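You operate a simulated robot arm through the tools that you are given. There is no shell and no other tool. Be economical: measure what you need, move in short steps, check, and stop when the job is done.

You are at the controls of a simulated two-armed robot. One attempt, no reset.

Task
Take the orange hardness tester and leave it on the lower shelf of the steel wash bench. Take the orange dust cover and put it on top of the orange moulded tray. Put the blue filter cartridge on top of the black test panel. Put the 30 spray tip from the top of the sawhorse bench on the front of the fitter's bench and the 40 spray tip on the top of the black trolley. Fetch the white water jug and set it on the top of the sawhorse bench. Take the glass cloth ply from the board on the cartons and leave it on top of the green moulded tray. Open the carton flap. Any order will do. Set down upright: orange hardness tester, blue filter cartridge, spray tip, white water jug.

The check looks at the end state, three seconds after you hand in, the way a careful person would. Anything else that was tipped, shoved, dropped, spilled or broken makes it a failure. Lids that push on must go on centred and level and be pressed home; caps that screw on are set level and turned clockwise until they are tight. Flat cloth is picked up by pressing the open fingertips on it (5 to 10 N) and closing them slowly along it; thin cloth reads only 2 to 8 mm in the jaws.

Robot
Two 7-joint arms with two-finger parallel grippers on one trunk, on a base that drives. Base frame: it is fixed to the floor where the robot stands at the start and does not move with it; the origin is under the middle of the robot, x ahead of it, y to its left, z up. Lengths are in m, angles in degrees, forces in N, time in s.
The left shoulder is at the start at [0.05, 0.161, 0.998], the right one opposite. With the tool pointing down near the work surface each hand reaches from about 0.1 to 0.56 m from the robot's upright axis, wherever it stands, measured 20 degrees to its own side. Places, roughly: black test panel (17x18x5 cm) [-1.5, 5.5, 0.8]; blue filter cartridge (5x5x8 cm) [-1.1, 3, 1.4]; carton flap [-13, -0.9, 0.5]; front of the fitter's bench [0.6, 1.7, 0.8]; glass cloth ply (17x11x4 cm) [-11.7, 8.2, 0.7]; green moulded tray (23x19x8 cm) [-13.2, 8.5, 0.8]; lower shelf of the steel wash bench [-1.4, 2.6, 0.4]; orange dust cover (7x7x3 cm) [0.5, 2.1, 0.4]; orange hardness tester (5x5x10 cm) [0.5, 0.2, 0.5]; orange moulded tray (18x15x8 cm) [0.5, -0.4, 0.5]; spray tip [-3.5, 2, 0.75]; top of the black trolley [-5.1, -2, 0.6]; top of the sawhorse bench [-3.5, 2.1, 0.6]; white water jug (13x9x12 cm) [-2.1, 5.7, 0.9]. Payload 3.43 kg a hand.
The TCP of each hand is the grasp point between the finger pads, 0.03 m short of the fingertips. In the tool frame z runs along the fingers and y along their closing line. The gripper opens to 0.094 m. The fingers are 0.028 m wide and 0.01 m thick; the gripper's body (0.05 by 0.096 m) begins 0.055 m behind the TCP.
Orientation is told as [roll, pitch, yaw] about the base's x, y, z axes, in that order, counted from this pose: with the fingers straight down and closing along the base's y, the tool's x points along the base's -x, its y along +y and its z along -z.

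Tools
- The arms move only by the tool servo_tool. It takes "left_motion", "right_motion" or both (then of equal length, played together; a hand with none holds still); each is a list of rows, each a list of 6 numbers: the shift along the tool's x, y, z in cm, then the turn, a rotation vector about the tool's x, y, z in degrees. In form: [[tx, ty, tz, rx, ry, rz], ...]. A call has 1 to 12 rows; each row shifts and turns the commanded pose from where the row before left it, along the tool's axes as they then stand. "left_grip" and "right_grip" are, for a hand that has rows, the finger opening in cm, from 0 to 9.4, set as the call begins (left out, the last holds). Each row takes 0.2 s and may step no farther than 0.05 m and 8.6 degrees from the row before; otherwise, or with a gripper value out of range, the whole call is refused. A pose out of reach is approached as far as the arm can. The call stops where the force on the tool passes 40 N (or 10 N more than at its start, if that is more) or the arm is blocked; 0.2 s more then pass. Each finger travels about 0.045 m/s and halts on what it meets, pressing with about 25 N; the grip force reading is that of the motor and also rises with nothing between the fingers. The clock runs only during rows and for 0.2 s after the last one: add rows that do not move to give the fingers time. The reply holds the time, the measured pose of the TCP, the force on the tool along the base axes, the opening and the grip force, in the units named above and with some noise, with the torque about the TCP (base axes, N m) and any sound that the robot's microphone picked up, and new pictures: "pictures" is both (left out), scene, wrist or none (wrist: the cameras of the hands that moved).
- Cameras (640 x 400 px; columns grow to the right, rows downward): "scene" is now at [0.1093, -0.0243, 1.0932]; the picture's right is [-0.37, -0.93, 0.00], its down [-0.76, 0.30, -0.58] and it looks along [0.54, -0.21, -0.81] (base axes); focal length 257 px, centre (320, 200). "left" rides on the left gripper at [0.076, -0.014, -0.102] in its tool frame; the picture's right is [0.18, 0.98, 0.00], its down [-0.75, 0.14, -0.64] and it looks along [-0.63, 0.12, 0.77] (tool axes); focal length 243 px, centre (320, 200). "right" rides on the right gripper at [0.076, 0.014, -0.103] in its tool frame; the picture's right is [-0.18, 0.98, 0.00], its down [-0.75, -0.14, -0.64] and it looks along [-0.63, -0.12, 0.77] (tool axes); focal length 243 px, centre (320, 200). There is no depth. A picture from a camera that has moved, and an enlarged one, comes with that camera's place and axes in the base frame and with its lens.
- move_column(by): slides the trunk up (or, below 0, down) by that many m; the arms and the scene camera ride with it, the base frame stays. It gives what a move gives, with no picture.
- base_move(legs): drives the robot by 1 to 6 legs, each [ahead, left, turn to the left] in m, m and degrees, along the robot's own axes; the way and the turn of a leg run together, so that a leg with both is an arc; at most 1.5 m and 180 degrees a leg. The arms and the cameras ride along, it lands a little off, and it stops where it bumps. It gives what a move gives, and a new picture of the scene camera.
- turn_head(pan, tilt): turns the head with the scene camera to pan (to the left, within 80 degrees either way) and tilt (down, from -29 to 69), counted from straight ahead of the robot. It gives what a move gives, and a new picture of the scene camera.
- enlarge(camera, box): a new picture of the part [left, top, right, bottom] of that camera's present view, enlarged. No time passes.
- finish_job(): hands the job in; it is judged then, once.

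Work in short steps. Places have to be worked out from the pictures, the camera data and where the tool is seen: move nearer, look again, correct. Check each grasp and each placing, and mend what went wrong. You have 217 turns and 260 pictures in all, those below and enlarged ones among them. Open the grippers and draw the arms clear of the work before you hand the job in, unless the task says otherwise.

The tools are called after ">>>" as a command line: name --argument value ..., lists and objects as JSON in quotes. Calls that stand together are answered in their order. servo_tool: Moves the arms, as the interface text tells. Its arguments: {"type":"object","properties":{"left_motion":{"type":"array"},"left_grip":{"type":"number"},"right_motion":{"type":"array"},"right_grip":{"type":"number"},"pictures":{"type":"string","enum":["both","scene","wrist","none"]}},"required":[]} The other tools are called the same way: move_column (by) slides the trunk up or down; base_move (legs) drives the base; turn_head (pan, tilt) turns the head that bears the scene camera; enlarge (camera, box) takes an enlarged picture of a part of a camera's view; finish_job () hands the job in.

At the start:

```text
time: 0.0
left_eef_pos: [0.2812, 0.0431, 0.6905]
left_tcp_rot: [0.0, 0.0, 0.0]
left_contact_force: [-0.3, -0.3, -0.2]
left_wrist_torque: [0.0, -0.02, 0.0]
left_grip_width: 0.094
left_grip_force: 0.1
right_eef_pos: [0.2678, -0.2209, 0.7374]
right_tcp_rot: [-0.1, 0.0, 0.0]
right_contact_force: [-0.7, -0.5, 0.8]
right_wrist_torque: [-0.02, 0.01, 0.0]
right_grip_width: 0.0941
right_grip_force: 0.1
trunk travel left (down, up): [-0.025, 0.242]
robot x, y, heading: [-0.0012, -0.0011, -0.1]
head pan, tilt: [-21.6, 54.5]
```

scene: 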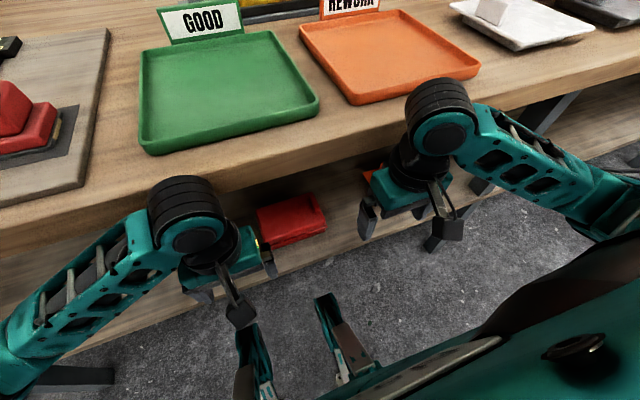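
right: 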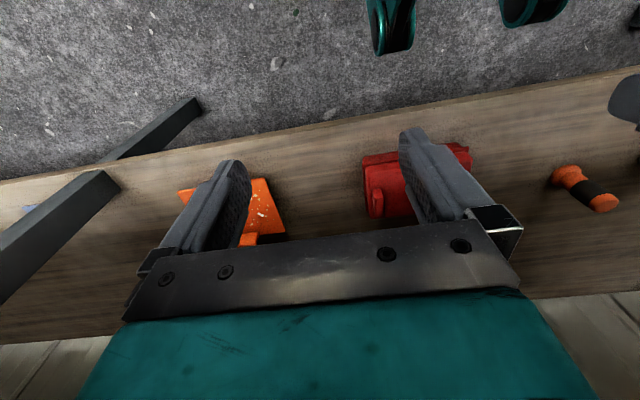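
left: 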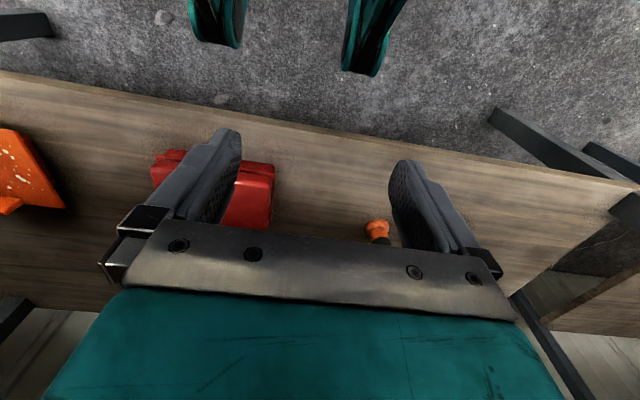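

The bench in front seems to have a top at about 0.8 and a lower shelf at about 0.385. I'll look around with the head first.

>>> turn_head --pan -30 --tilt 25

>>> turn_head --pan 30 --tilt 30

>>> turn_head --pan 80 --tilt 20

```text
time: 0.9
left_eef_pos: [0.2811, 0.0442, 0.6906]
left_tcp_rot: [0.0, 0.0, -0.1]
left_contact_force: [-1.1, -0.8, -0.4]
left_wrist_torque: [0.0, 0.01, -0.02]
left_grip_width: 0.0941
left_grip_force: 0.0
right_eef_pos: [0.2674, -0.221, 0.7377]
right_tcp_rot: [0.1, 0.0, 0.1]
right_contact_force: [0.0, -0.3, -0.1]
right_wrist_torque: [0.03, 0.02, -0.03]
right_grip_width: 0.0939
right_grip_force: 0.1
trunk travel left (down, up): [-0.025, 0.242]
robot x, y, heading: [-0.0019, 0.0015, -0.0]
head pan, tilt: [-30.0, 25.0]
camera scene: at [0.1216, -0.0435, 1.1366], right [-0.5, -0.87, 0.0], down [-0.37, 0.21, -0.91], along [0.78, -0.45, -0.42], focal length 257 px, centre (320, 200)
```

scene: 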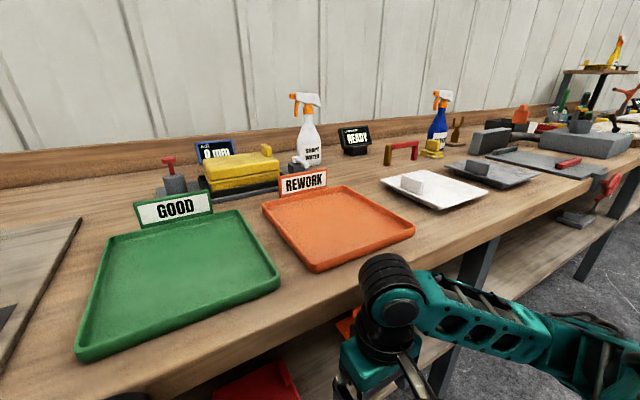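

```text
time: 2.2
left_eef_pos: [0.2811, 0.0442, 0.6898]
left_tcp_rot: [0.0, 0.0, 0.0]
left_contact_force: [0.0, -0.1, 0.7]
left_wrist_torque: [-0.01, 0.0, -0.02]
left_grip_width: 0.0941
left_grip_force: 0.0
right_eef_pos: [0.267, -0.2212, 0.7373]
right_tcp_rot: [-0.1, 0.0, -0.1]
right_contact_force: [-0.2, -0.4, 0.5]
right_wrist_torque: [0.01, 0.03, 0.01]
right_grip_width: 0.0939
right_grip_force: 0.0
trunk travel left (down, up): [-0.025, 0.242]
robot x, y, heading: [0.0004, -0.0007, 0.1]
head pan, tilt: [30.0, 30.0]
camera scene: at [0.1202, 0.0477, 1.1287], right [0.5, -0.87, 0.0], down [-0.43, -0.25, -0.87], along [0.75, 0.43, -0.5], focal length 257 px, centre (320, 200)
```

scene: 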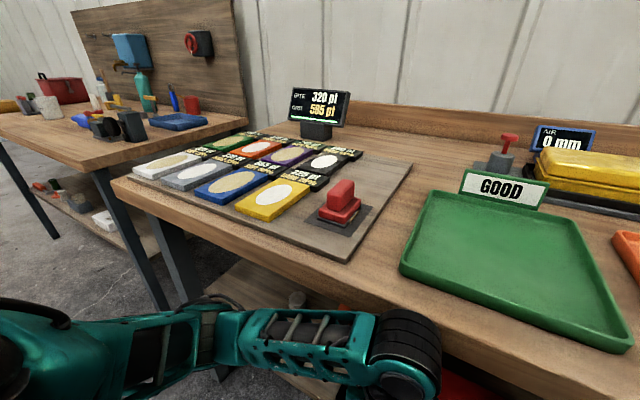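

```text
time: 3.4
left_eef_pos: [0.2799, 0.0449, 0.6911]
left_tcp_rot: [0.0, 0.1, 0.0]
left_contact_force: [0.1, 0.0, 0.3]
left_wrist_torque: [-0.01, 0.0, -0.02]
left_grip_width: 0.0939
left_grip_force: 0.0
right_eef_pos: [0.268, -0.2207, 0.7381]
right_tcp_rot: [0.0, 0.0, 0.0]
right_contact_force: [0.4, -0.3, -0.2]
right_wrist_torque: [-0.01, 0.04, -0.01]
right_grip_width: 0.094
right_grip_force: 0.0
trunk travel left (down, up): [-0.025, 0.242]
robot x, y, heading: [0.0007, 0.0013, 0.1]
head pan, tilt: [80.0, 20.0]
camera scene: at [0.058, 0.0942, 1.1447], right [0.98, -0.17, 0.0], down [-0.06, -0.34, -0.94], along [0.16, 0.93, -0.34], focal length 257 px, centre (320, 200)
```

scene: 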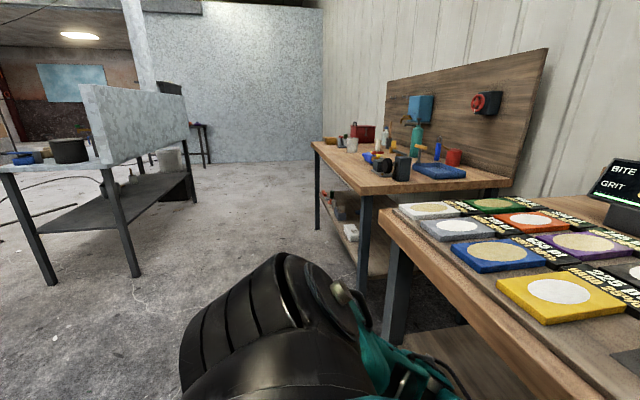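

I'll enlarge the right wrist view to identify the orange object on the lower shelf.

>>> enlarge --camera "right" --box '[140, 120, 340, 290]'

>>> enlarge --camera "right" --box '[340, 80, 640, 270]'

```text
2.35 times, centred on (240, 205) of right
camera zoom: at [0.1915, -0.206, 0.8402], right [0.18, 0.98, 0.0], down [0.75, -0.14, 0.64], along [0.63, -0.12, -0.77], focal length 571 px, centre (508, 188)
```

zoom: 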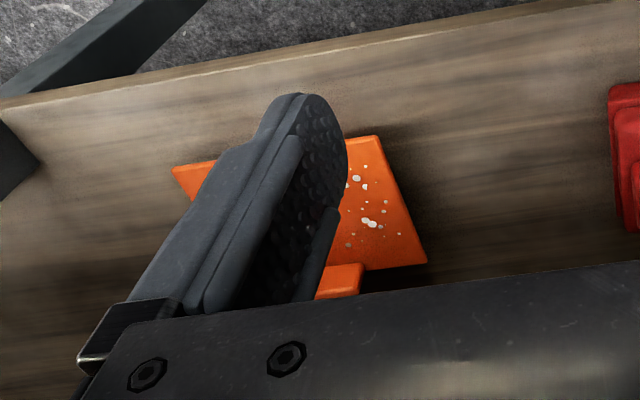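

```text
2.11 times, centred on (490, 175) of right
camera zoom: at [0.1915, -0.206, 0.8402], right [0.18, 0.98, 0.0], down [0.75, -0.14, 0.64], along [0.63, -0.12, -0.77], focal length 511 px, centre (-38, 253)
```

zoom: 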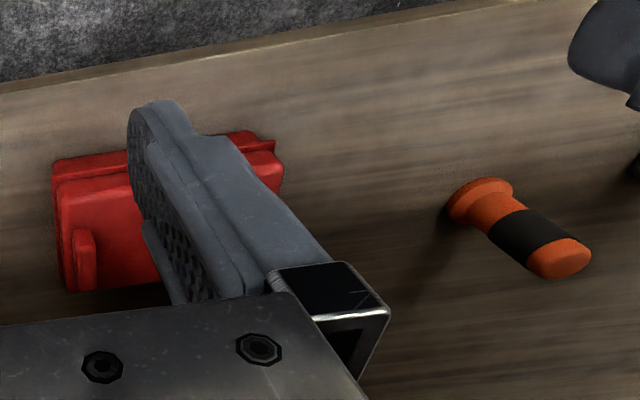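

I'll back off and look under the bench from farther away.

>>> base_move --legs '[[-0.6, -0.2, 0]]'

>>> turn_head --pan -10 --tilt 35

```text
time: 6.9
left_eef_pos: [-0.3122, -0.1636, 0.6906]
left_tcp_rot: [0.0, 0.0, 0.6]
left_contact_force: [-0.5, -0.5, -0.6]
left_wrist_torque: [0.03, 0.0, 0.01]
left_grip_width: 0.0938
left_grip_force: 0.1
right_eef_pos: [-0.3211, -0.4295, 0.7383]
right_tcp_rot: [0.0, 0.0, 0.6]
right_contact_force: [0.0, 0.0, 0.0]
right_wrist_torque: [-0.01, -0.02, 0.02]
right_grip_width: 0.0941
right_grip_force: 0.0
trunk travel left (down, up): [-0.025, 0.242]
robot x, y, heading: [-0.5898, -0.2123, 0.5]
head pan, tilt: [80.0, 20.0]
camera scene: at [-0.5345, -0.1164, 1.1447], right [0.99, -0.16, 0.0], down [-0.06, -0.34, -0.94], along [0.15, 0.93, -0.34], focal length 257 px, centre (320, 200)
```

scene: 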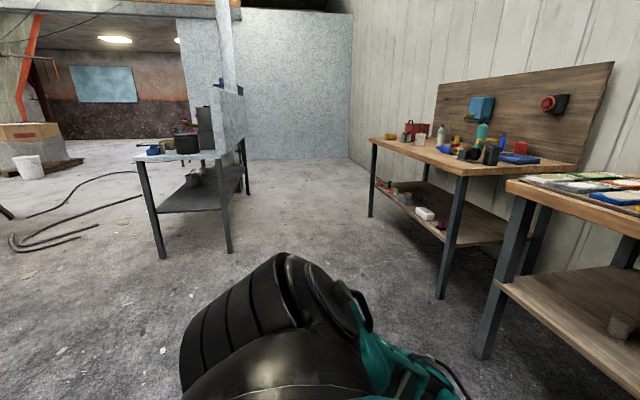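

```text
time: 8.6
left_eef_pos: [-0.3121, -0.1653, 0.6909]
left_tcp_rot: [0.0, 0.0, 0.6]
left_contact_force: [0.0, -0.7, 0.3]
left_wrist_torque: [0.02, -0.05, -0.02]
left_grip_width: 0.0939
left_grip_force: 0.1
right_eef_pos: [-0.3223, -0.4283, 0.7379]
right_tcp_rot: [0.0, 0.0, 0.6]
right_contact_force: [-0.1, 0.5, 0.4]
right_wrist_torque: [0.02, -0.02, 0.0]
right_grip_width: 0.0939
right_grip_force: 0.1
trunk travel left (down, up): [-0.025, 0.242]
robot x, y, heading: [-0.5895, -0.2086, 0.7]
head pan, tilt: [-10.0, 35.0]
camera scene: at [-0.4627, -0.2225, 1.1209], right [-0.16, -0.99, 0.0], down [-0.57, 0.09, -0.82], along [0.81, -0.13, -0.57], focal length 257 px, centre (320, 200)
```

scene: 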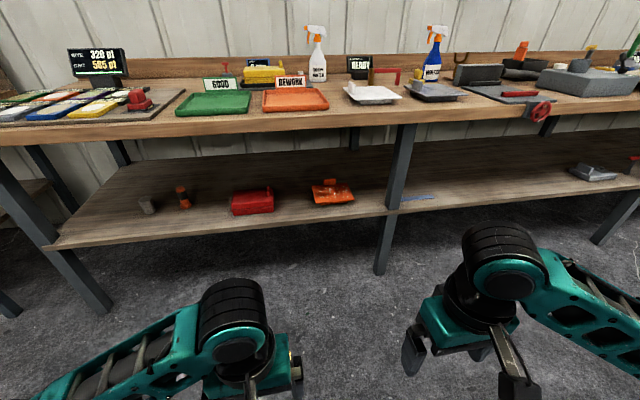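

Enlarging the shelf objects to see their shapes.

>>> enlarge --camera "scene" --box '[270, 155, 400, 235]'

>>> enlarge --camera "scene" --box '[120, 165, 280, 265]'

```text
4.92 times, centred on (335, 195) of scene
camera zoom: at [-0.4627, -0.2225, 1.1209], right [-0.16, -0.99, 0.0], down [-0.57, 0.09, -0.82], along [0.81, -0.13, -0.57], focal length 1264 px, centre (246, 225)
```

zoom: 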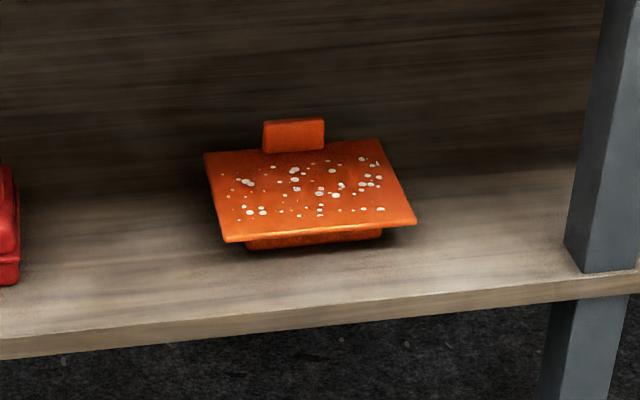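

```text
4.00 times, centred on (200, 215) of scene
camera zoom: at [-0.4627, -0.2225, 1.1209], right [-0.16, -0.99, 0.0], down [-0.57, 0.09, -0.82], along [0.81, -0.13, -0.57], focal length 1027 px, centre (800, 140)
```

zoom: 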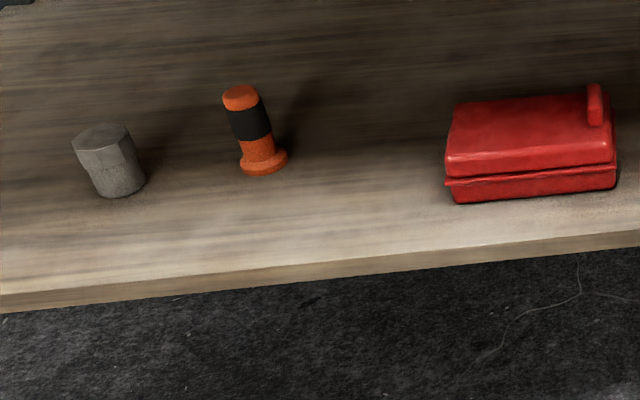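

The orange platform with the back tab on a plinth matches the 18x15x8 "moulded tray". The tester stands at about (0.56, 0.22). I'll fetch the dust cover first, so I drive to the fitter's bench.

>>> base_move --legs '[[0.1, 1.2, 0], [0.0, 0.95, 0]]'

>>> turn_head --pan 0 --tilt 35

```text
time: 18.9
left_eef_pos: [-0.3022, 1.9282, 0.6911]
left_tcp_rot: [0.0, 0.0, 3.3]
left_contact_force: [0.4, 0.2, 0.0]
left_wrist_torque: [0.01, 0.01, -0.03]
left_grip_width: 0.094
left_grip_force: 0.3
right_eef_pos: [-0.2996, 1.663, 0.7382]
right_tcp_rot: [0.0, 0.0, 3.3]
right_contact_force: [0.5, 0.2, 0.3]
right_wrist_torque: [0.03, 0.02, -0.02]
right_grip_width: 0.0939
right_grip_force: 0.2
trunk travel left (down, up): [-0.025, 0.242]
robot x, y, heading: [-0.5769, 1.8676, 3.3]
head pan, tilt: [-10.0, 35.0]
camera scene: at [-0.45, 1.8627, 1.1209], right [-0.12, -0.99, 0.0], down [-0.57, 0.07, -0.82], along [0.81, -0.1, -0.57], focal length 257 px, centre (320, 200)
```

scene: 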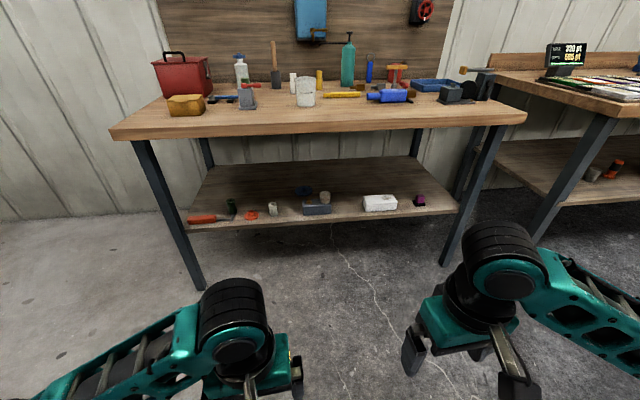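

```text
time: 19.6
left_eef_pos: [-0.3024, 1.9281, 0.6906]
left_tcp_rot: [0.1, 0.0, 3.3]
left_contact_force: [-0.1, -0.5, -0.1]
left_wrist_torque: [0.0, 0.0, -0.02]
left_grip_width: 0.0938
left_grip_force: 0.1
right_eef_pos: [-0.2996, 1.6636, 0.738]
right_tcp_rot: [0.1, -0.1, 3.2]
right_contact_force: [0.1, 0.2, -0.3]
right_wrist_torque: [0.0, -0.01, 0.01]
right_grip_width: 0.0941
right_grip_force: 0.1
trunk travel left (down, up): [-0.025, 0.242]
robot x, y, heading: [-0.5798, 1.8633, 2.9]
head pan, tilt: [0.0, 35.0]
camera scene: at [-0.4495, 1.878, 1.1209], right [0.06, -1.0, 0.0], down [-0.57, -0.03, -0.82], along [0.82, 0.05, -0.57], focal length 257 px, centre (320, 200)
```

scene: 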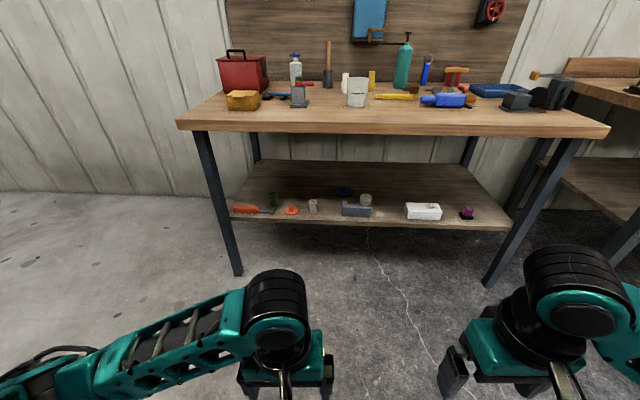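

The orange disc on the shelf at about (0.50, 2.07) should be the dust cover. Enlarging it.

>>> enlarge --camera "scene" --box '[220, 165, 380, 265]'

>>> enlarge --camera "scene" --box '[200, 30, 520, 140]'

```text
4.00 times, centred on (300, 215) of scene
camera zoom: at [-0.4495, 1.878, 1.1209], right [0.06, -1.0, 0.0], down [-0.57, -0.03, -0.82], along [0.82, 0.05, -0.57], focal length 1027 px, centre (400, 140)
```

zoom: 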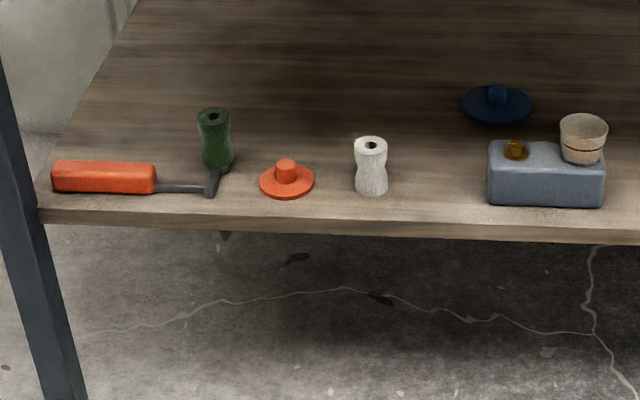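

```text
2.00 times, centred on (360, 85) of scene
camera zoom: at [-0.4495, 1.878, 1.1209], right [0.06, -1.0, 0.0], down [-0.57, -0.03, -0.82], along [0.82, 0.05, -0.57], focal length 514 px, centre (240, 430)
```

zoom: 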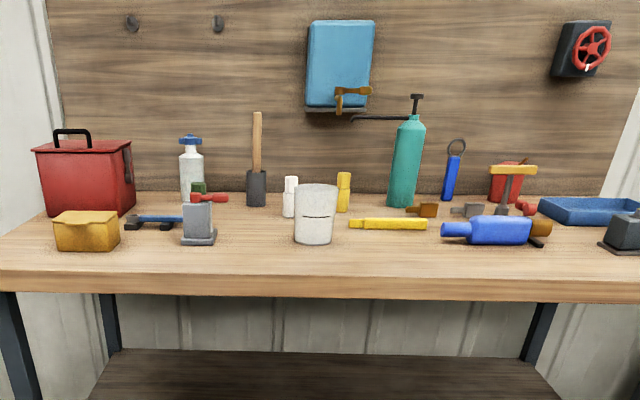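

The cover is a 7 cm disc with a centre knob. I'll tilt the left hand 40° forward and lower it in free space before driving in.

>>> servo_tool --left_motion '[[0, 0, 0, 0, -8, 0], [0, 0, 0, 0, -8, 0], [0, 0, 0, 0, -8, 0], [0, 0, 0, 0, -8, 0], [0, 0, 0, 0, -8, 0], [0, 4, 4, 0, 0, 0], [0, 4, 4, 0, 0, 0], [0, 0, 4, 0, 0, 0], [0, 0, 4, 0, 0, 0]]' --pictures "both"

```text
refused: row 6 steps farther than a row can; nothing moved
```

Diagonal step too long; retrying with smaller rows.

>>> servo_tool --left_motion '[[0, 0, 0, 0, -8, 0], [0, 0, 0, 0, -8, 0], [0, 0, 0, 0, -8, 0], [0, 0, 0, 0, -8, 0], [0, 0, 0, 0, -8, 0], [0, 3, 3.5, 0, 0, 0], [0, 3, 3.5, 0, 0, 0], [0, 2, 4, 0, 0, 0], [0, 0, 4, 0, 0, 0]]' --pictures "both"

```text
time: 21.6
left_eef_pos: [-0.2113, 2.0168, 0.5767]
left_tcp_rot: [0.1, -40.0, 3.3]
left_contact_force: [-0.2, 0.1, 0.4]
left_wrist_torque: [0.02, -0.01, 0.02]
left_grip_width: 0.0939
left_grip_force: 0.0
right_eef_pos: [-0.2996, 1.6625, 0.7384]
right_tcp_rot: [0.0, 0.0, 3.2]
right_contact_force: [-1.2, -0.7, -0.2]
right_wrist_torque: [0.0, -0.01, 0.02]
right_grip_width: 0.0941
right_grip_force: 0.1
trunk travel left (down, up): [-0.025, 0.242]
robot x, y, heading: [-0.5805, 1.8692, 3.4]
head pan, tilt: [0.0, 35.0]
camera scene: at [-0.4496, 1.878, 1.1209], right [0.06, -1.0, 0.0], down [-0.57, -0.03, -0.82], along [0.82, 0.05, -0.57], focal length 257 px, centre (320, 200)
camera left: at [-0.3355, 1.9965, 0.6066], right [-0.2, 0.97, -0.12], down [0.16, 0.15, 0.98], along [0.97, 0.17, -0.18], focal length 243 px, centre (320, 200)
```

scene: 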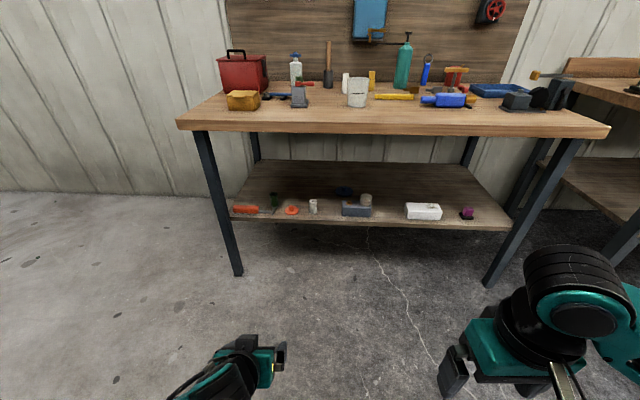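
left: 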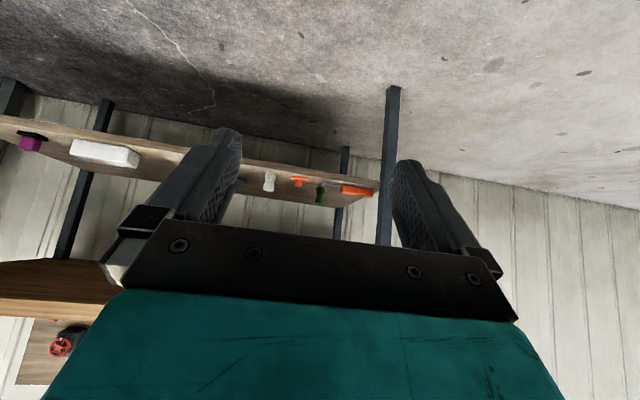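

Lowering the hand a bit, then driving in toward the shelf.

>>> base_move --legs '[[0.48, 0.0, -3.3]]'

>>> servo_tool --left_motion '[[2, 0, 2, 0, 0, 0], [2, 0, 2, 0, 0, 0]]' --pictures "both"

```text
time: 24.5
left_eef_pos: [0.2751, 2.0068, 0.5776]
left_tcp_rot: [0.0, -40.0, -0.2]
left_contact_force: [-0.3, -0.2, -0.6]
left_wrist_torque: [0.0, -0.01, -0.04]
left_grip_width: 0.0938
left_grip_force: 0.1
right_eef_pos: [0.1677, 1.6579, 0.7383]
right_tcp_rot: [0.0, 0.0, -0.2]
right_contact_force: [0.5, 0.5, -0.3]
right_wrist_torque: [0.02, -0.02, 0.03]
right_grip_width: 0.0942
right_grip_force: 0.1
trunk travel left (down, up): [-0.025, 0.242]
robot x, y, heading: [-0.0952, 1.8787, -0.3]
head pan, tilt: [0.0, 35.0]
camera scene: at [0.03, 1.8829, 1.1209], right [0.0, -1.0, 0.0], down [-0.57, 0.0, -0.82], along [0.82, 0.0, -0.57], focal length 257 px, centre (320, 200)
```

scene: 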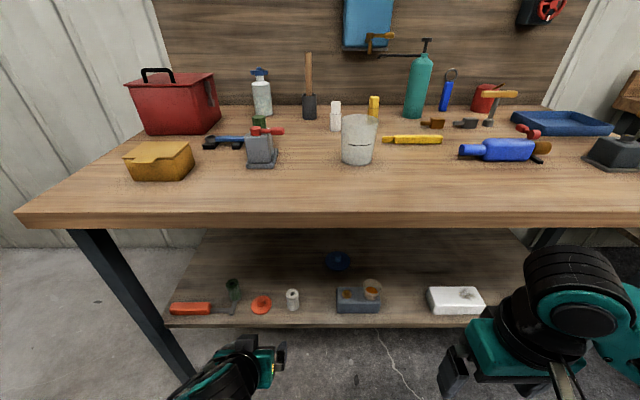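

```text
time: 25.1
left_eef_pos: [0.2702, 2.0062, 0.5202]
left_tcp_rot: [0.2, -40.0, -0.3]
left_contact_force: [0.5, 0.2, 0.7]
left_wrist_torque: [-0.01, -0.02, 0.0]
left_grip_width: 0.094
left_grip_force: 0.1
right_eef_pos: [0.1673, 1.6588, 0.7386]
right_tcp_rot: [0.1, 0.0, -0.2]
right_contact_force: [-0.2, 0.1, 0.0]
right_wrist_torque: [0.0, -0.02, 0.02]
right_grip_width: 0.0938
right_grip_force: 0.0
trunk travel left (down, up): [-0.025, 0.242]
robot x, y, heading: [-0.0981, 1.878, -0.2]
head pan, tilt: [0.0, 35.0]
camera scene: at [0.03, 1.8829, 1.1209], right [0.0, -1.0, 0.0], down [-0.57, 0.0, -0.82], along [0.82, 0.0, -0.57], focal length 257 px, centre (320, 200)
camera left: at [0.145, 1.9932, 0.5495], right [-0.14, 0.98, -0.12], down [0.16, 0.14, 0.98], along [0.98, 0.11, -0.18], focal length 243 px, centre (320, 200)
```

scene: 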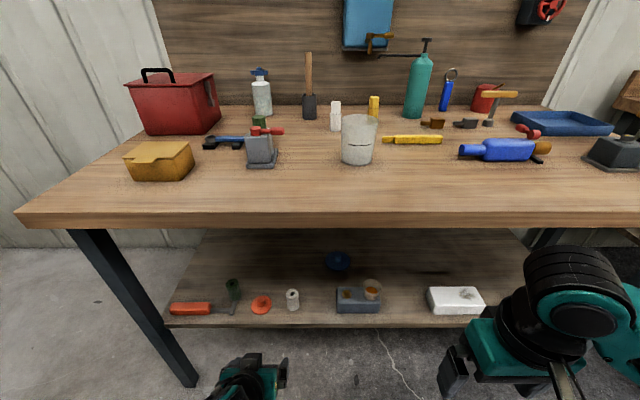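
left: 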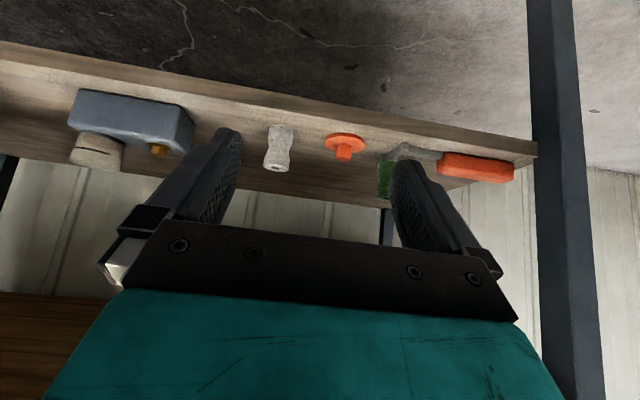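

The cover sits at about (0.495, 2.063). Moving the left hand to a pre-grasp in front of and above it, with the fingers at 5 cm.

>>> servo_tool --left_motion '[[-2.42, 1.43, 3.34, 0, 0, 0], [-2.42, 1.43, 3.34, 0, 0, 0], [-2.42, 1.43, 3.34, 0, 0, 0], [-2.42, 1.43, 3.34, 0, 0, 0], [0, 0, 0, 0, 0, 0], [0, 0, 0, 0, 0, 0]]' --left_grip 5

```text
time: 26.5
left_eef_pos: [0.4313, 2.0672, 0.4831]
left_tcp_rot: [0.0, -39.9, -0.2]
left_contact_force: [0.7, 0.3, 0.0]
left_wrist_torque: [0.02, 0.01, 0.0]
left_grip_width: 0.0499
left_grip_force: 0.0
right_eef_pos: [0.1668, 1.6594, 0.7376]
right_tcp_rot: [0.0, 0.0, -0.2]
right_contact_force: [0.0, -0.2, 0.3]
right_wrist_torque: [0.03, 0.0, 0.02]
right_grip_width: 0.094
right_grip_force: 0.0
trunk travel left (down, up): [-0.025, 0.242]
robot x, y, heading: [-0.0985, 1.8849, -0.4]
head pan, tilt: [0.0, 35.0]
camera scene: at [0.03, 1.8829, 1.1209], right [0.0, -1.0, 0.0], down [-0.57, 0.0, -0.82], along [0.82, 0.0, -0.57], focal length 257 px, centre (320, 200)
camera left: at [0.3059, 2.054, 0.5121], right [-0.14, 0.98, -0.12], down [0.17, 0.14, 0.98], along [0.98, 0.11, -0.18], focal length 243 px, centre (320, 200)
```

scene: 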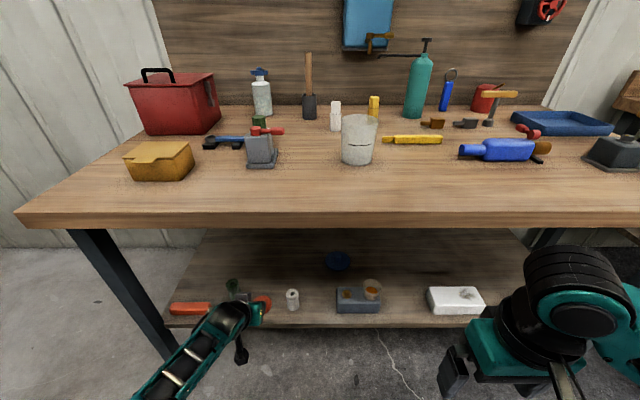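
left: 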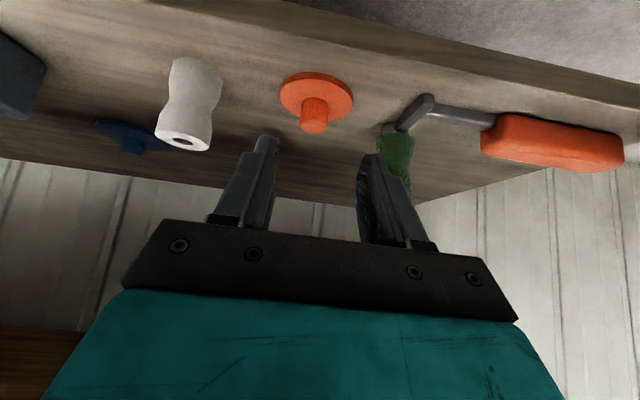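

The cover centre is at about (0.492, 2.062). Moving in along the fingers to straddle the knob.

>>> servo_tool --left_motion '[[-0.14, -0.2, 2.4, 0, 0, 0], [-0.14, -0.15, 2.4, 0, 0, 0], [-0.14, -0.15, 2.2, 0, 0, 0], [0, 0, 0, 0, 0, 0]]' --pictures "wrist"

```text
time: 27.5
left_eef_pos: [0.4789, 2.0603, 0.4312]
left_tcp_rot: [0.0, -40.0, -0.2]
left_contact_force: [-0.3, -0.1, -0.1]
left_wrist_torque: [-0.04, -0.04, -0.01]
left_grip_width: 0.0503
left_grip_force: 0.1
right_eef_pos: [0.1659, 1.6602, 0.7382]
right_tcp_rot: [-0.1, 0.0, -0.2]
right_contact_force: [-0.1, -0.4, -0.8]
right_wrist_torque: [0.0, 0.03, -0.01]
right_grip_width: 0.0938
right_grip_force: 0.1
trunk travel left (down, up): [-0.025, 0.242]
robot x, y, heading: [-0.0999, 1.8751, -0.2]
head pan, tilt: [0.0, 35.0]
camera left: at [0.3537, 2.0465, 0.4599], right [-0.14, 0.98, -0.12], down [0.16, 0.14, 0.98], along [0.98, 0.11, -0.18], focal length 243 px, centre (320, 200)
```

left: 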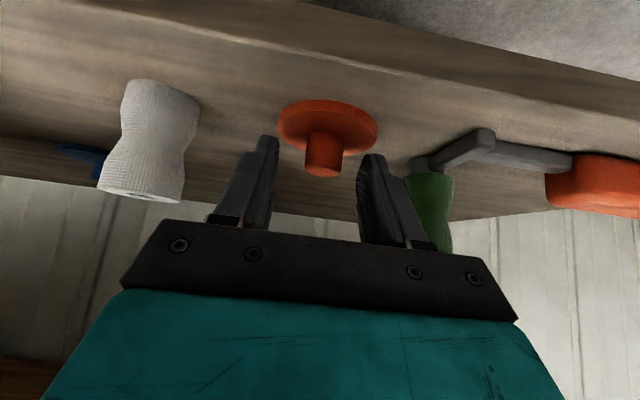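

The knob is between the fingers. Going 4 mm lower and closing.

>>> servo_tool --left_motion '[[0.2, 0.1, 0.35, 0, 0, 0], [0, 0, 0, 0, 0, 0]]' --pictures "none"

>>> servo_tool --left_motion '[[0, 0, 0, 0, 0, 0], [0, 0, 0, 0, 0, 0], [0, 0, 0, 0, 0, 0], [0, 0, 0, 0, 0, 0], [0, 0, 0, 0, 0, 0]]' --left_grip 0 --pictures "wrist"

```text
time: 28.1
left_eef_pos: [0.4794, 2.0615, 0.4248]
left_tcp_rot: [0.1, -40.0, -0.3]
left_contact_force: [-0.5, 0.3, -0.7]
left_wrist_torque: [-0.02, -0.03, 0.02]
left_grip_width: 0.05
left_grip_force: 0.0
right_eef_pos: [0.1667, 1.6592, 0.7376]
right_tcp_rot: [0.0, 0.0, -0.3]
right_contact_force: [-0.4, 0.0, 1.1]
right_wrist_torque: [0.03, 0.0, -0.02]
right_grip_width: 0.0942
right_grip_force: 0.1
trunk travel left (down, up): [-0.025, 0.242]
robot x, y, heading: [-0.1018, 1.8818, -0.4]
head pan, tilt: [0.0, 35.0]
```

```text
time: 29.3
left_eef_pos: [0.4793, 2.0606, 0.4254]
left_tcp_rot: [0.0, -40.0, -0.2]
left_contact_force: [0.3, 0.1, 0.9]
left_wrist_torque: [0.04, 0.02, 0.01]
left_grip_width: 0.0204
left_grip_force: 25.0
right_eef_pos: [0.1665, 1.6605, 0.7397]
right_tcp_rot: [0.0, 0.0, -0.2]
right_contact_force: [-0.2, -0.6, -0.1]
right_wrist_torque: [-0.01, -0.04, 0.01]
right_grip_width: 0.0941
right_grip_force: 0.0
trunk travel left (down, up): [-0.025, 0.242]
robot x, y, heading: [-0.0996, 1.88, -0.3]
head pan, tilt: [0.0, 35.0]
camera left: at [0.3556, 2.0476, 0.4549], right [-0.14, 0.98, -0.12], down [0.17, 0.14, 0.98], along [0.98, 0.11, -0.18], focal length 243 px, centre (320, 200)
```

left: 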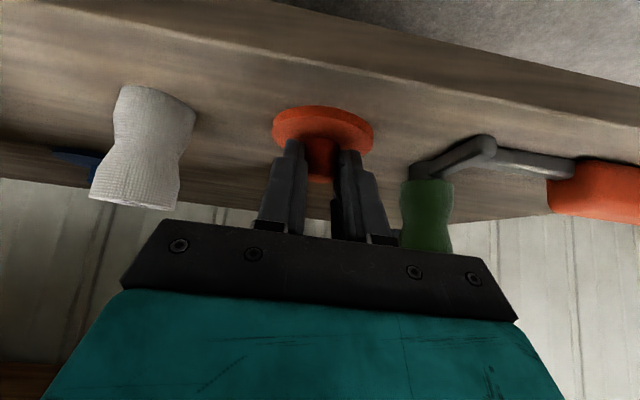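

Knob held at 20 mm. Lifting and withdrawing.

>>> servo_tool --left_motion '[[-1.3, 0, -1.53, 0, 0, 0], [-1.3, 0, -1.53, 0, 0, 0], [-1.3, 0, -1.53, 0, 0, 0], [-1.3, 0, -1.53, 0, 0, 0], [3.06, 0, -2.57, 0, 0, 0], [3.06, 0, -2.57, 0, 0, 0], [3.06, 0, -2.57, 0, 0, 0], [3.06, 0, -2.57, 0, 0, 0]]' --pictures "wrist"

```text
time: 31.1
left_eef_pos: [0.3198, 2.0602, 0.5074]
left_tcp_rot: [0.0, -40.0, -0.2]
left_contact_force: [-0.4, -0.1, -0.4]
left_wrist_torque: [-0.01, 0.0, 0.04]
left_grip_width: 0.0202
left_grip_force: 25.0
right_eef_pos: [0.1661, 1.6584, 0.7372]
right_tcp_rot: [0.0, 0.0, -0.2]
right_contact_force: [0.2, 0.1, -0.4]
right_wrist_torque: [0.0, -0.01, 0.0]
right_grip_width: 0.0938
right_grip_force: 0.0
trunk travel left (down, up): [-0.025, 0.242]
robot x, y, heading: [-0.1008, 1.8794, -0.2]
head pan, tilt: [0.0, 35.0]
camera left: at [0.1944, 2.0468, 0.537], right [-0.14, 0.98, -0.12], down [0.16, 0.14, 0.98], along [0.98, 0.11, -0.18], focal length 243 px, centre (320, 200)
```

left: 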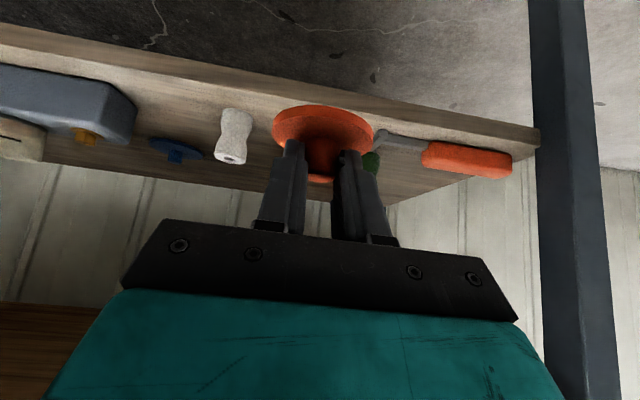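

Backing out and driving to stand before the orange moulded tray.

>>> base_move --legs '[[-0.42, 0, 0], [0, -1.3, 0], [0, -1.2, 0]]'

```text
time: 45.6
left_eef_pos: [-0.1062, -0.4502, 0.5075]
left_tcp_rot: [0.1, -40.0, 0.5]
left_contact_force: [0.4, -0.7, -0.8]
left_wrist_torque: [0.0, 0.0, -0.01]
left_grip_width: 0.0207
left_grip_force: 25.2
right_eef_pos: [-0.2555, -0.8537, 0.7379]
right_tcp_rot: [0.0, 0.0, 0.5]
right_contact_force: [0.3, 0.8, 0.3]
right_wrist_torque: [0.01, -0.02, 0.02]
right_grip_width: 0.0939
right_grip_force: 0.1
trunk travel left (down, up): [-0.025, 0.242]
robot x, y, heading: [-0.5245, -0.6352, 0.5]
head pan, tilt: [0.0, 35.0]
camera scene: at [-0.3936, -0.6318, 1.1209], right [0.01, -1.0, 0.0], down [-0.57, 0.0, -0.82], along [0.82, 0.01, -0.57], focal length 257 px, centre (320, 200)
```

scene: 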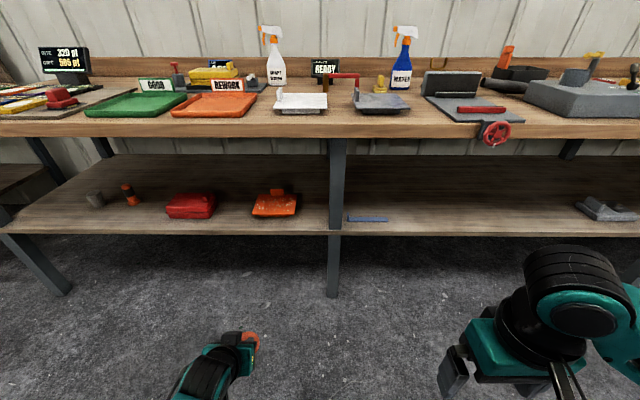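

Tray at about (0.55, -0.42). Driving in.

>>> base_move --legs '[[0.4, 0.03, -0.5]]'

>>> servo_tool --left_motion '[[0, 0, 0, 0, 0, 0]]' --pictures "wrist"

```text
time: 48.1
left_eef_pos: [0.2884, -0.424, 0.5071]
left_tcp_rot: [0.0, -40.0, -0.1]
left_contact_force: [0.3, -0.8, 0.8]
left_wrist_torque: [0.02, -0.01, -0.01]
left_grip_width: 0.0206
left_grip_force: 25.1
right_eef_pos: [0.1366, -0.826, 0.7378]
right_tcp_rot: [0.0, 0.0, -0.2]
right_contact_force: [0.0, 0.3, 0.4]
right_wrist_torque: [0.01, 0.05, 0.01]
right_grip_width: 0.0939
right_grip_force: 0.0
trunk travel left (down, up): [-0.025, 0.242]
robot x, y, heading: [-0.1344, -0.6007, -0.2]
head pan, tilt: [0.0, 35.0]
camera scene: at [-0.0006, -0.6014, 1.1209], right [0.0, -1.0, 0.0], down [-0.57, 0.0, -0.82], along [0.82, 0.0, -0.57], focal length 257 px, centre (320, 200)
```

scene: 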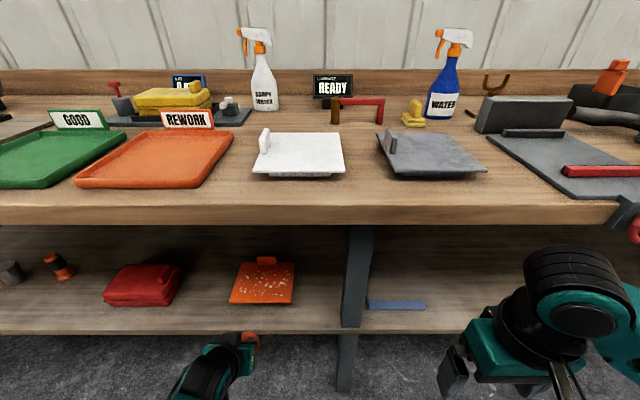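

```text
time: 48.5
left_eef_pos: [0.2888, -0.4243, 0.5074]
left_tcp_rot: [0.0, -40.0, -0.2]
left_contact_force: [-0.2, 0.7, 0.1]
left_wrist_torque: [0.01, 0.02, -0.02]
left_grip_width: 0.0208
left_grip_force: 24.8
right_eef_pos: [0.1356, -0.8252, 0.7381]
right_tcp_rot: [0.0, 0.0, -0.3]
right_contact_force: [-1.3, -0.1, 0.2]
right_wrist_torque: [-0.02, 0.02, -0.04]
right_grip_width: 0.094
right_grip_force: 0.0
trunk travel left (down, up): [-0.025, 0.242]
robot x, y, heading: [-0.1328, -0.6024, 0.0]
head pan, tilt: [0.0, 35.0]
camera left: at [0.1638, -0.4374, 0.5366], right [-0.14, 0.98, -0.12], down [0.17, 0.14, 0.98], along [0.98, 0.12, -0.18], focal length 243 px, centre (320, 200)
```

left: 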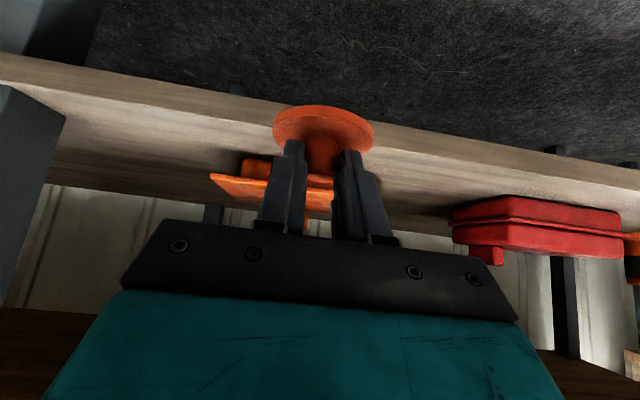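

Enlarging the wrist view to judge the plate's level and height.

>>> enlarge --camera "left" --box '[180, 90, 400, 250]'

>>> enlarge --camera "scene" --box '[200, 240, 330, 350]'

```text
2.50 times, centred on (290, 170) of left
camera zoom: at [0.1638, -0.4374, 0.5366], right [-0.14, 0.98, -0.12], down [0.17, 0.14, 0.98], along [0.98, 0.12, -0.18], focal length 606 px, centre (395, 275)
```

zoom: 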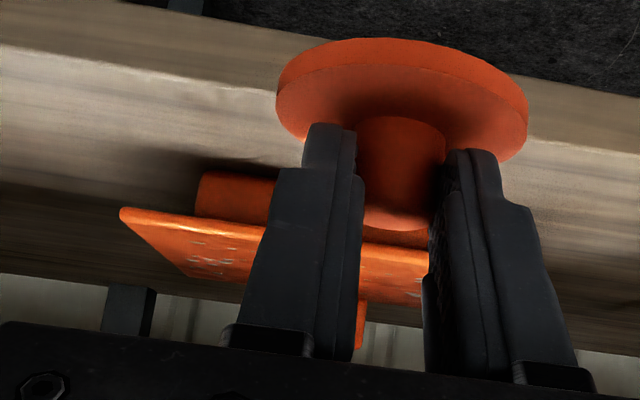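

```text
3.64 times, centred on (265, 295) of scene
camera zoom: at [-0.0005, -0.6014, 1.1209], right [0.0, -1.0, 0.0], down [-0.57, 0.0, -0.82], along [0.82, 0.0, -0.57], focal length 934 px, centre (520, -146)
```

zoom: 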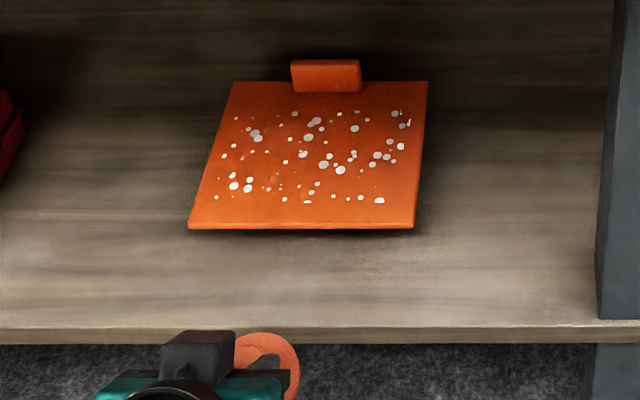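

Plate is level: front x≈0.44, back x≈0.585, centre y≈-0.426, z≈0.45. Raising and moving the cover over the plate.

>>> servo_tool --left_motion '[[-1.93, 0, -2.3, 0, 0, 0], [-3.14, -0.06, 2.64, 0, 0, 0], [-3.14, -0.06, 2.64, 0, 0, 0], [-3.14, -0.06, 2.64, 0, 0, 0], [-3.14, -0.06, 2.64, 0, 0, 0], [-3.14, -0.06, 2.64, 0, 0, 0], [0, 0, 0, 0, 0, 0]]'

```text
time: 50.1
left_eef_pos: [0.4931, -0.428, 0.5424]
left_tcp_rot: [0.0, -40.1, -0.1]
left_contact_force: [0.1, -0.3, -0.5]
left_wrist_torque: [-0.01, -0.01, 0.01]
left_grip_width: 0.0208
left_grip_force: 24.7
right_eef_pos: [0.136, -0.8245, 0.7377]
right_tcp_rot: [0.1, 0.0, -0.1]
right_contact_force: [-0.6, -0.3, -0.5]
right_wrist_torque: [0.01, -0.01, 0.0]
right_grip_width: 0.0941
right_grip_force: 0.1
trunk travel left (down, up): [-0.025, 0.242]
robot x, y, heading: [-0.1297, -0.6041, -0.3]
head pan, tilt: [0.0, 35.0]
camera scene: at [-0.0005, -0.6014, 1.1209], right [0.0, -1.0, 0.0], down [-0.57, 0.0, -0.82], along [0.82, 0.0, -0.57], focal length 257 px, centre (320, 200)
camera left: at [0.3688, -0.4407, 0.5719], right [-0.14, 0.98, -0.12], down [0.16, 0.14, 0.98], along [0.98, 0.12, -0.18], focal length 243 px, centre (320, 200)
```

scene: 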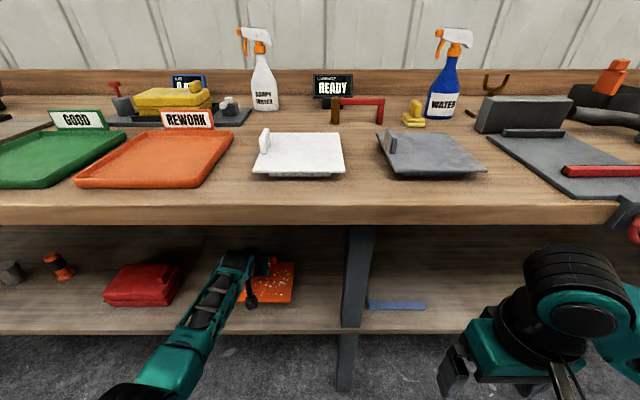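
left: 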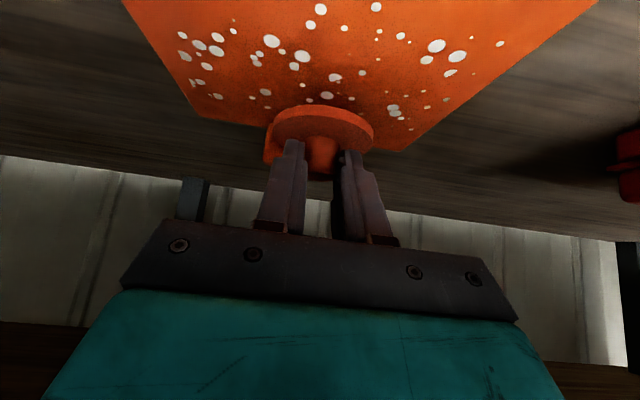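

Cover is over the plate. Lowering gently to contact.

>>> servo_tool --left_motion '[[0.64, 0, 0.77, 0, 0, 0], [0.64, 0, 0.77, 0, 0, 0], [0.64, 0, 0.77, 0, 0, 0], [0.64, 0, 0.77, 0, 0, 0]]' --pictures "wrist"

```text
time: 50.9
left_eef_pos: [0.4998, -0.4285, 0.5214]
left_tcp_rot: [-0.2, -41.4, 0.0]
left_contact_force: [1.8, -0.1, 9.1]
left_wrist_torque: [0.08, -0.1, 0.01]
left_grip_width: 0.0213
left_grip_force: 24.9
right_eef_pos: [0.1356, -0.8239, 0.7384]
right_tcp_rot: [-0.1, -0.1, -0.1]
right_contact_force: [-0.2, -1.0, 0.7]
right_wrist_torque: [-0.02, -0.04, 0.01]
right_grip_width: 0.0942
right_grip_force: 0.1
trunk travel left (down, up): [-0.025, 0.242]
robot x, y, heading: [-0.1304, -0.6011, -0.1]
head pan, tilt: [0.0, 35.0]
stopped in row 4 (left hand): the force on the tool passed its limit (the readings are from after the stop); the commanded pose is now the measured one
camera left: at [0.3748, -0.4418, 0.5478], right [-0.14, 0.98, -0.12], down [0.14, 0.14, 0.98], along [0.98, 0.12, -0.16], focal length 243 px, centre (320, 200)
```

left: 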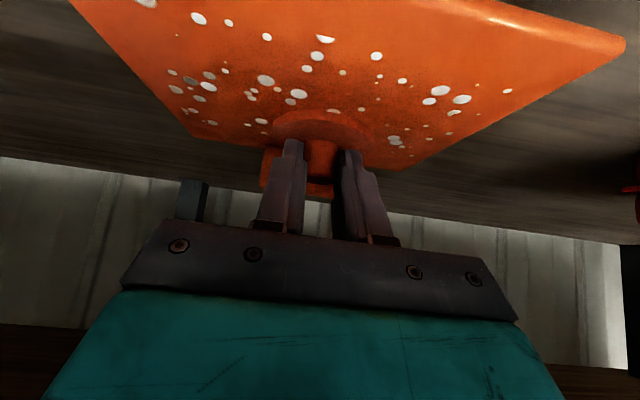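

Contact at a plate height of about 0.48, so the plate centre is nearer x≈0.495. I'll lift slightly, shift 1.2 cm back, and lower again gently.

>>> servo_tool --left_motion '[[-0.26, 0, -0.31, 0, 1.4, 0], [0.46, 0, -0.39, 0, 0, 0], [0.46, 0, -0.39, 0, 0, 0], [0.16, 0, 0.19, 0, 0, 0]]' --pictures "wrist"

```text
time: 51.9
left_eef_pos: [0.4868, -0.4298, 0.5224]
left_tcp_rot: [-0.2, -39.7, -0.1]
left_contact_force: [-3.2, -1.5, 16.8]
left_wrist_torque: [-0.05, -0.67, -0.03]
left_grip_width: 0.0209
left_grip_force: 24.6
right_eef_pos: [0.1363, -0.824, 0.7394]
right_tcp_rot: [0.1, -0.1, -0.1]
right_contact_force: [-0.4, 0.6, 0.1]
right_wrist_torque: [0.02, 0.01, 0.06]
right_grip_width: 0.0938
right_grip_force: 0.0
trunk travel left (down, up): [-0.025, 0.242]
robot x, y, heading: [-0.1285, -0.6079, -0.3]
head pan, tilt: [0.0, 35.0]
camera left: at [0.3614, -0.4427, 0.5522], right [-0.14, 0.98, -0.12], down [0.17, 0.14, 0.98], along [0.98, 0.12, -0.18], focal length 243 px, centre (320, 200)
```

left: 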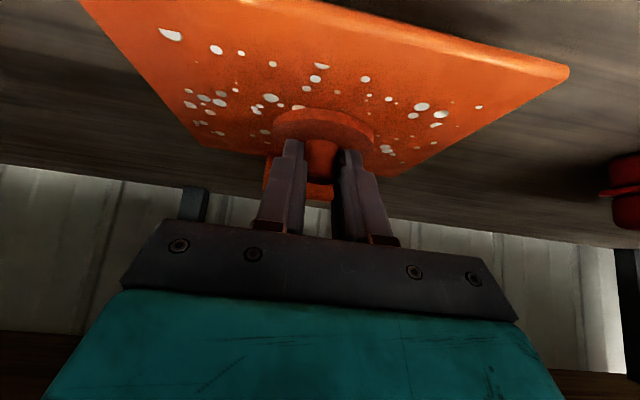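

Contact held at 17 N; easing 2 mm then releasing.

>>> servo_tool --left_motion '[[-0.1, 0, -0.12, 0, 0, 0], [0, 0, 0, 0, 0, 0]]' --pictures "none"

>>> servo_tool --left_motion '[[0, 0, 0, 0, 0, 0], [0, 0, 0, 0, 0, 0], [0, 0, 0, 0, 0, 0]]' --left_grip 4.5 --pictures "wrist"

```text
time: 52.5
left_eef_pos: [0.4855, -0.4288, 0.5221]
left_tcp_rot: [0.0, -39.7, 0.0]
left_contact_force: [3.7, -1.9, 12.3]
left_wrist_torque: [-0.06, -0.68, -0.07]
left_grip_width: 0.0212
left_grip_force: 25.0
right_eef_pos: [0.1362, -0.8255, 0.7382]
right_tcp_rot: [0.1, -0.1, 0.0]
right_contact_force: [0.5, -0.1, -0.7]
right_wrist_torque: [-0.05, -0.01, -0.02]
right_grip_width: 0.0938
right_grip_force: 0.1
trunk travel left (down, up): [-0.025, 0.242]
robot x, y, heading: [-0.1258, -0.6028, -0.2]
head pan, tilt: [0.0, 35.0]
```

```text
time: 53.3
left_eef_pos: [0.4835, -0.4283, 0.5208]
left_tcp_rot: [-0.1, -39.5, -0.2]
left_contact_force: [-0.9, -0.4, 11.0]
left_wrist_torque: [0.0, -0.05, 0.0]
left_grip_width: 0.043
left_grip_force: 0.1
right_eef_pos: [0.1365, -0.8249, 0.7386]
right_tcp_rot: [0.0, 0.0, 0.0]
right_contact_force: [0.5, -0.3, -0.1]
right_wrist_torque: [0.01, 0.0, -0.01]
right_grip_width: 0.094
right_grip_force: 0.0
trunk travel left (down, up): [-0.025, 0.242]
robot x, y, heading: [-0.1294, -0.6056, 0.1]
head pan, tilt: [0.0, 35.0]
camera left: at [0.36, -0.442, 0.5515], right [-0.14, 0.98, -0.12], down [0.17, 0.14, 0.97], along [0.97, 0.12, -0.19], focal length 243 px, centre (320, 200)
```

left: 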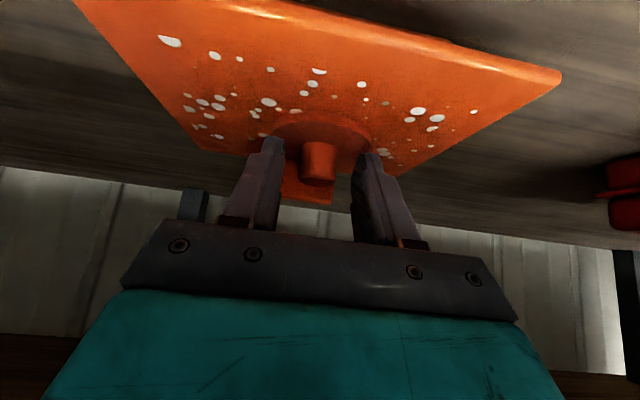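

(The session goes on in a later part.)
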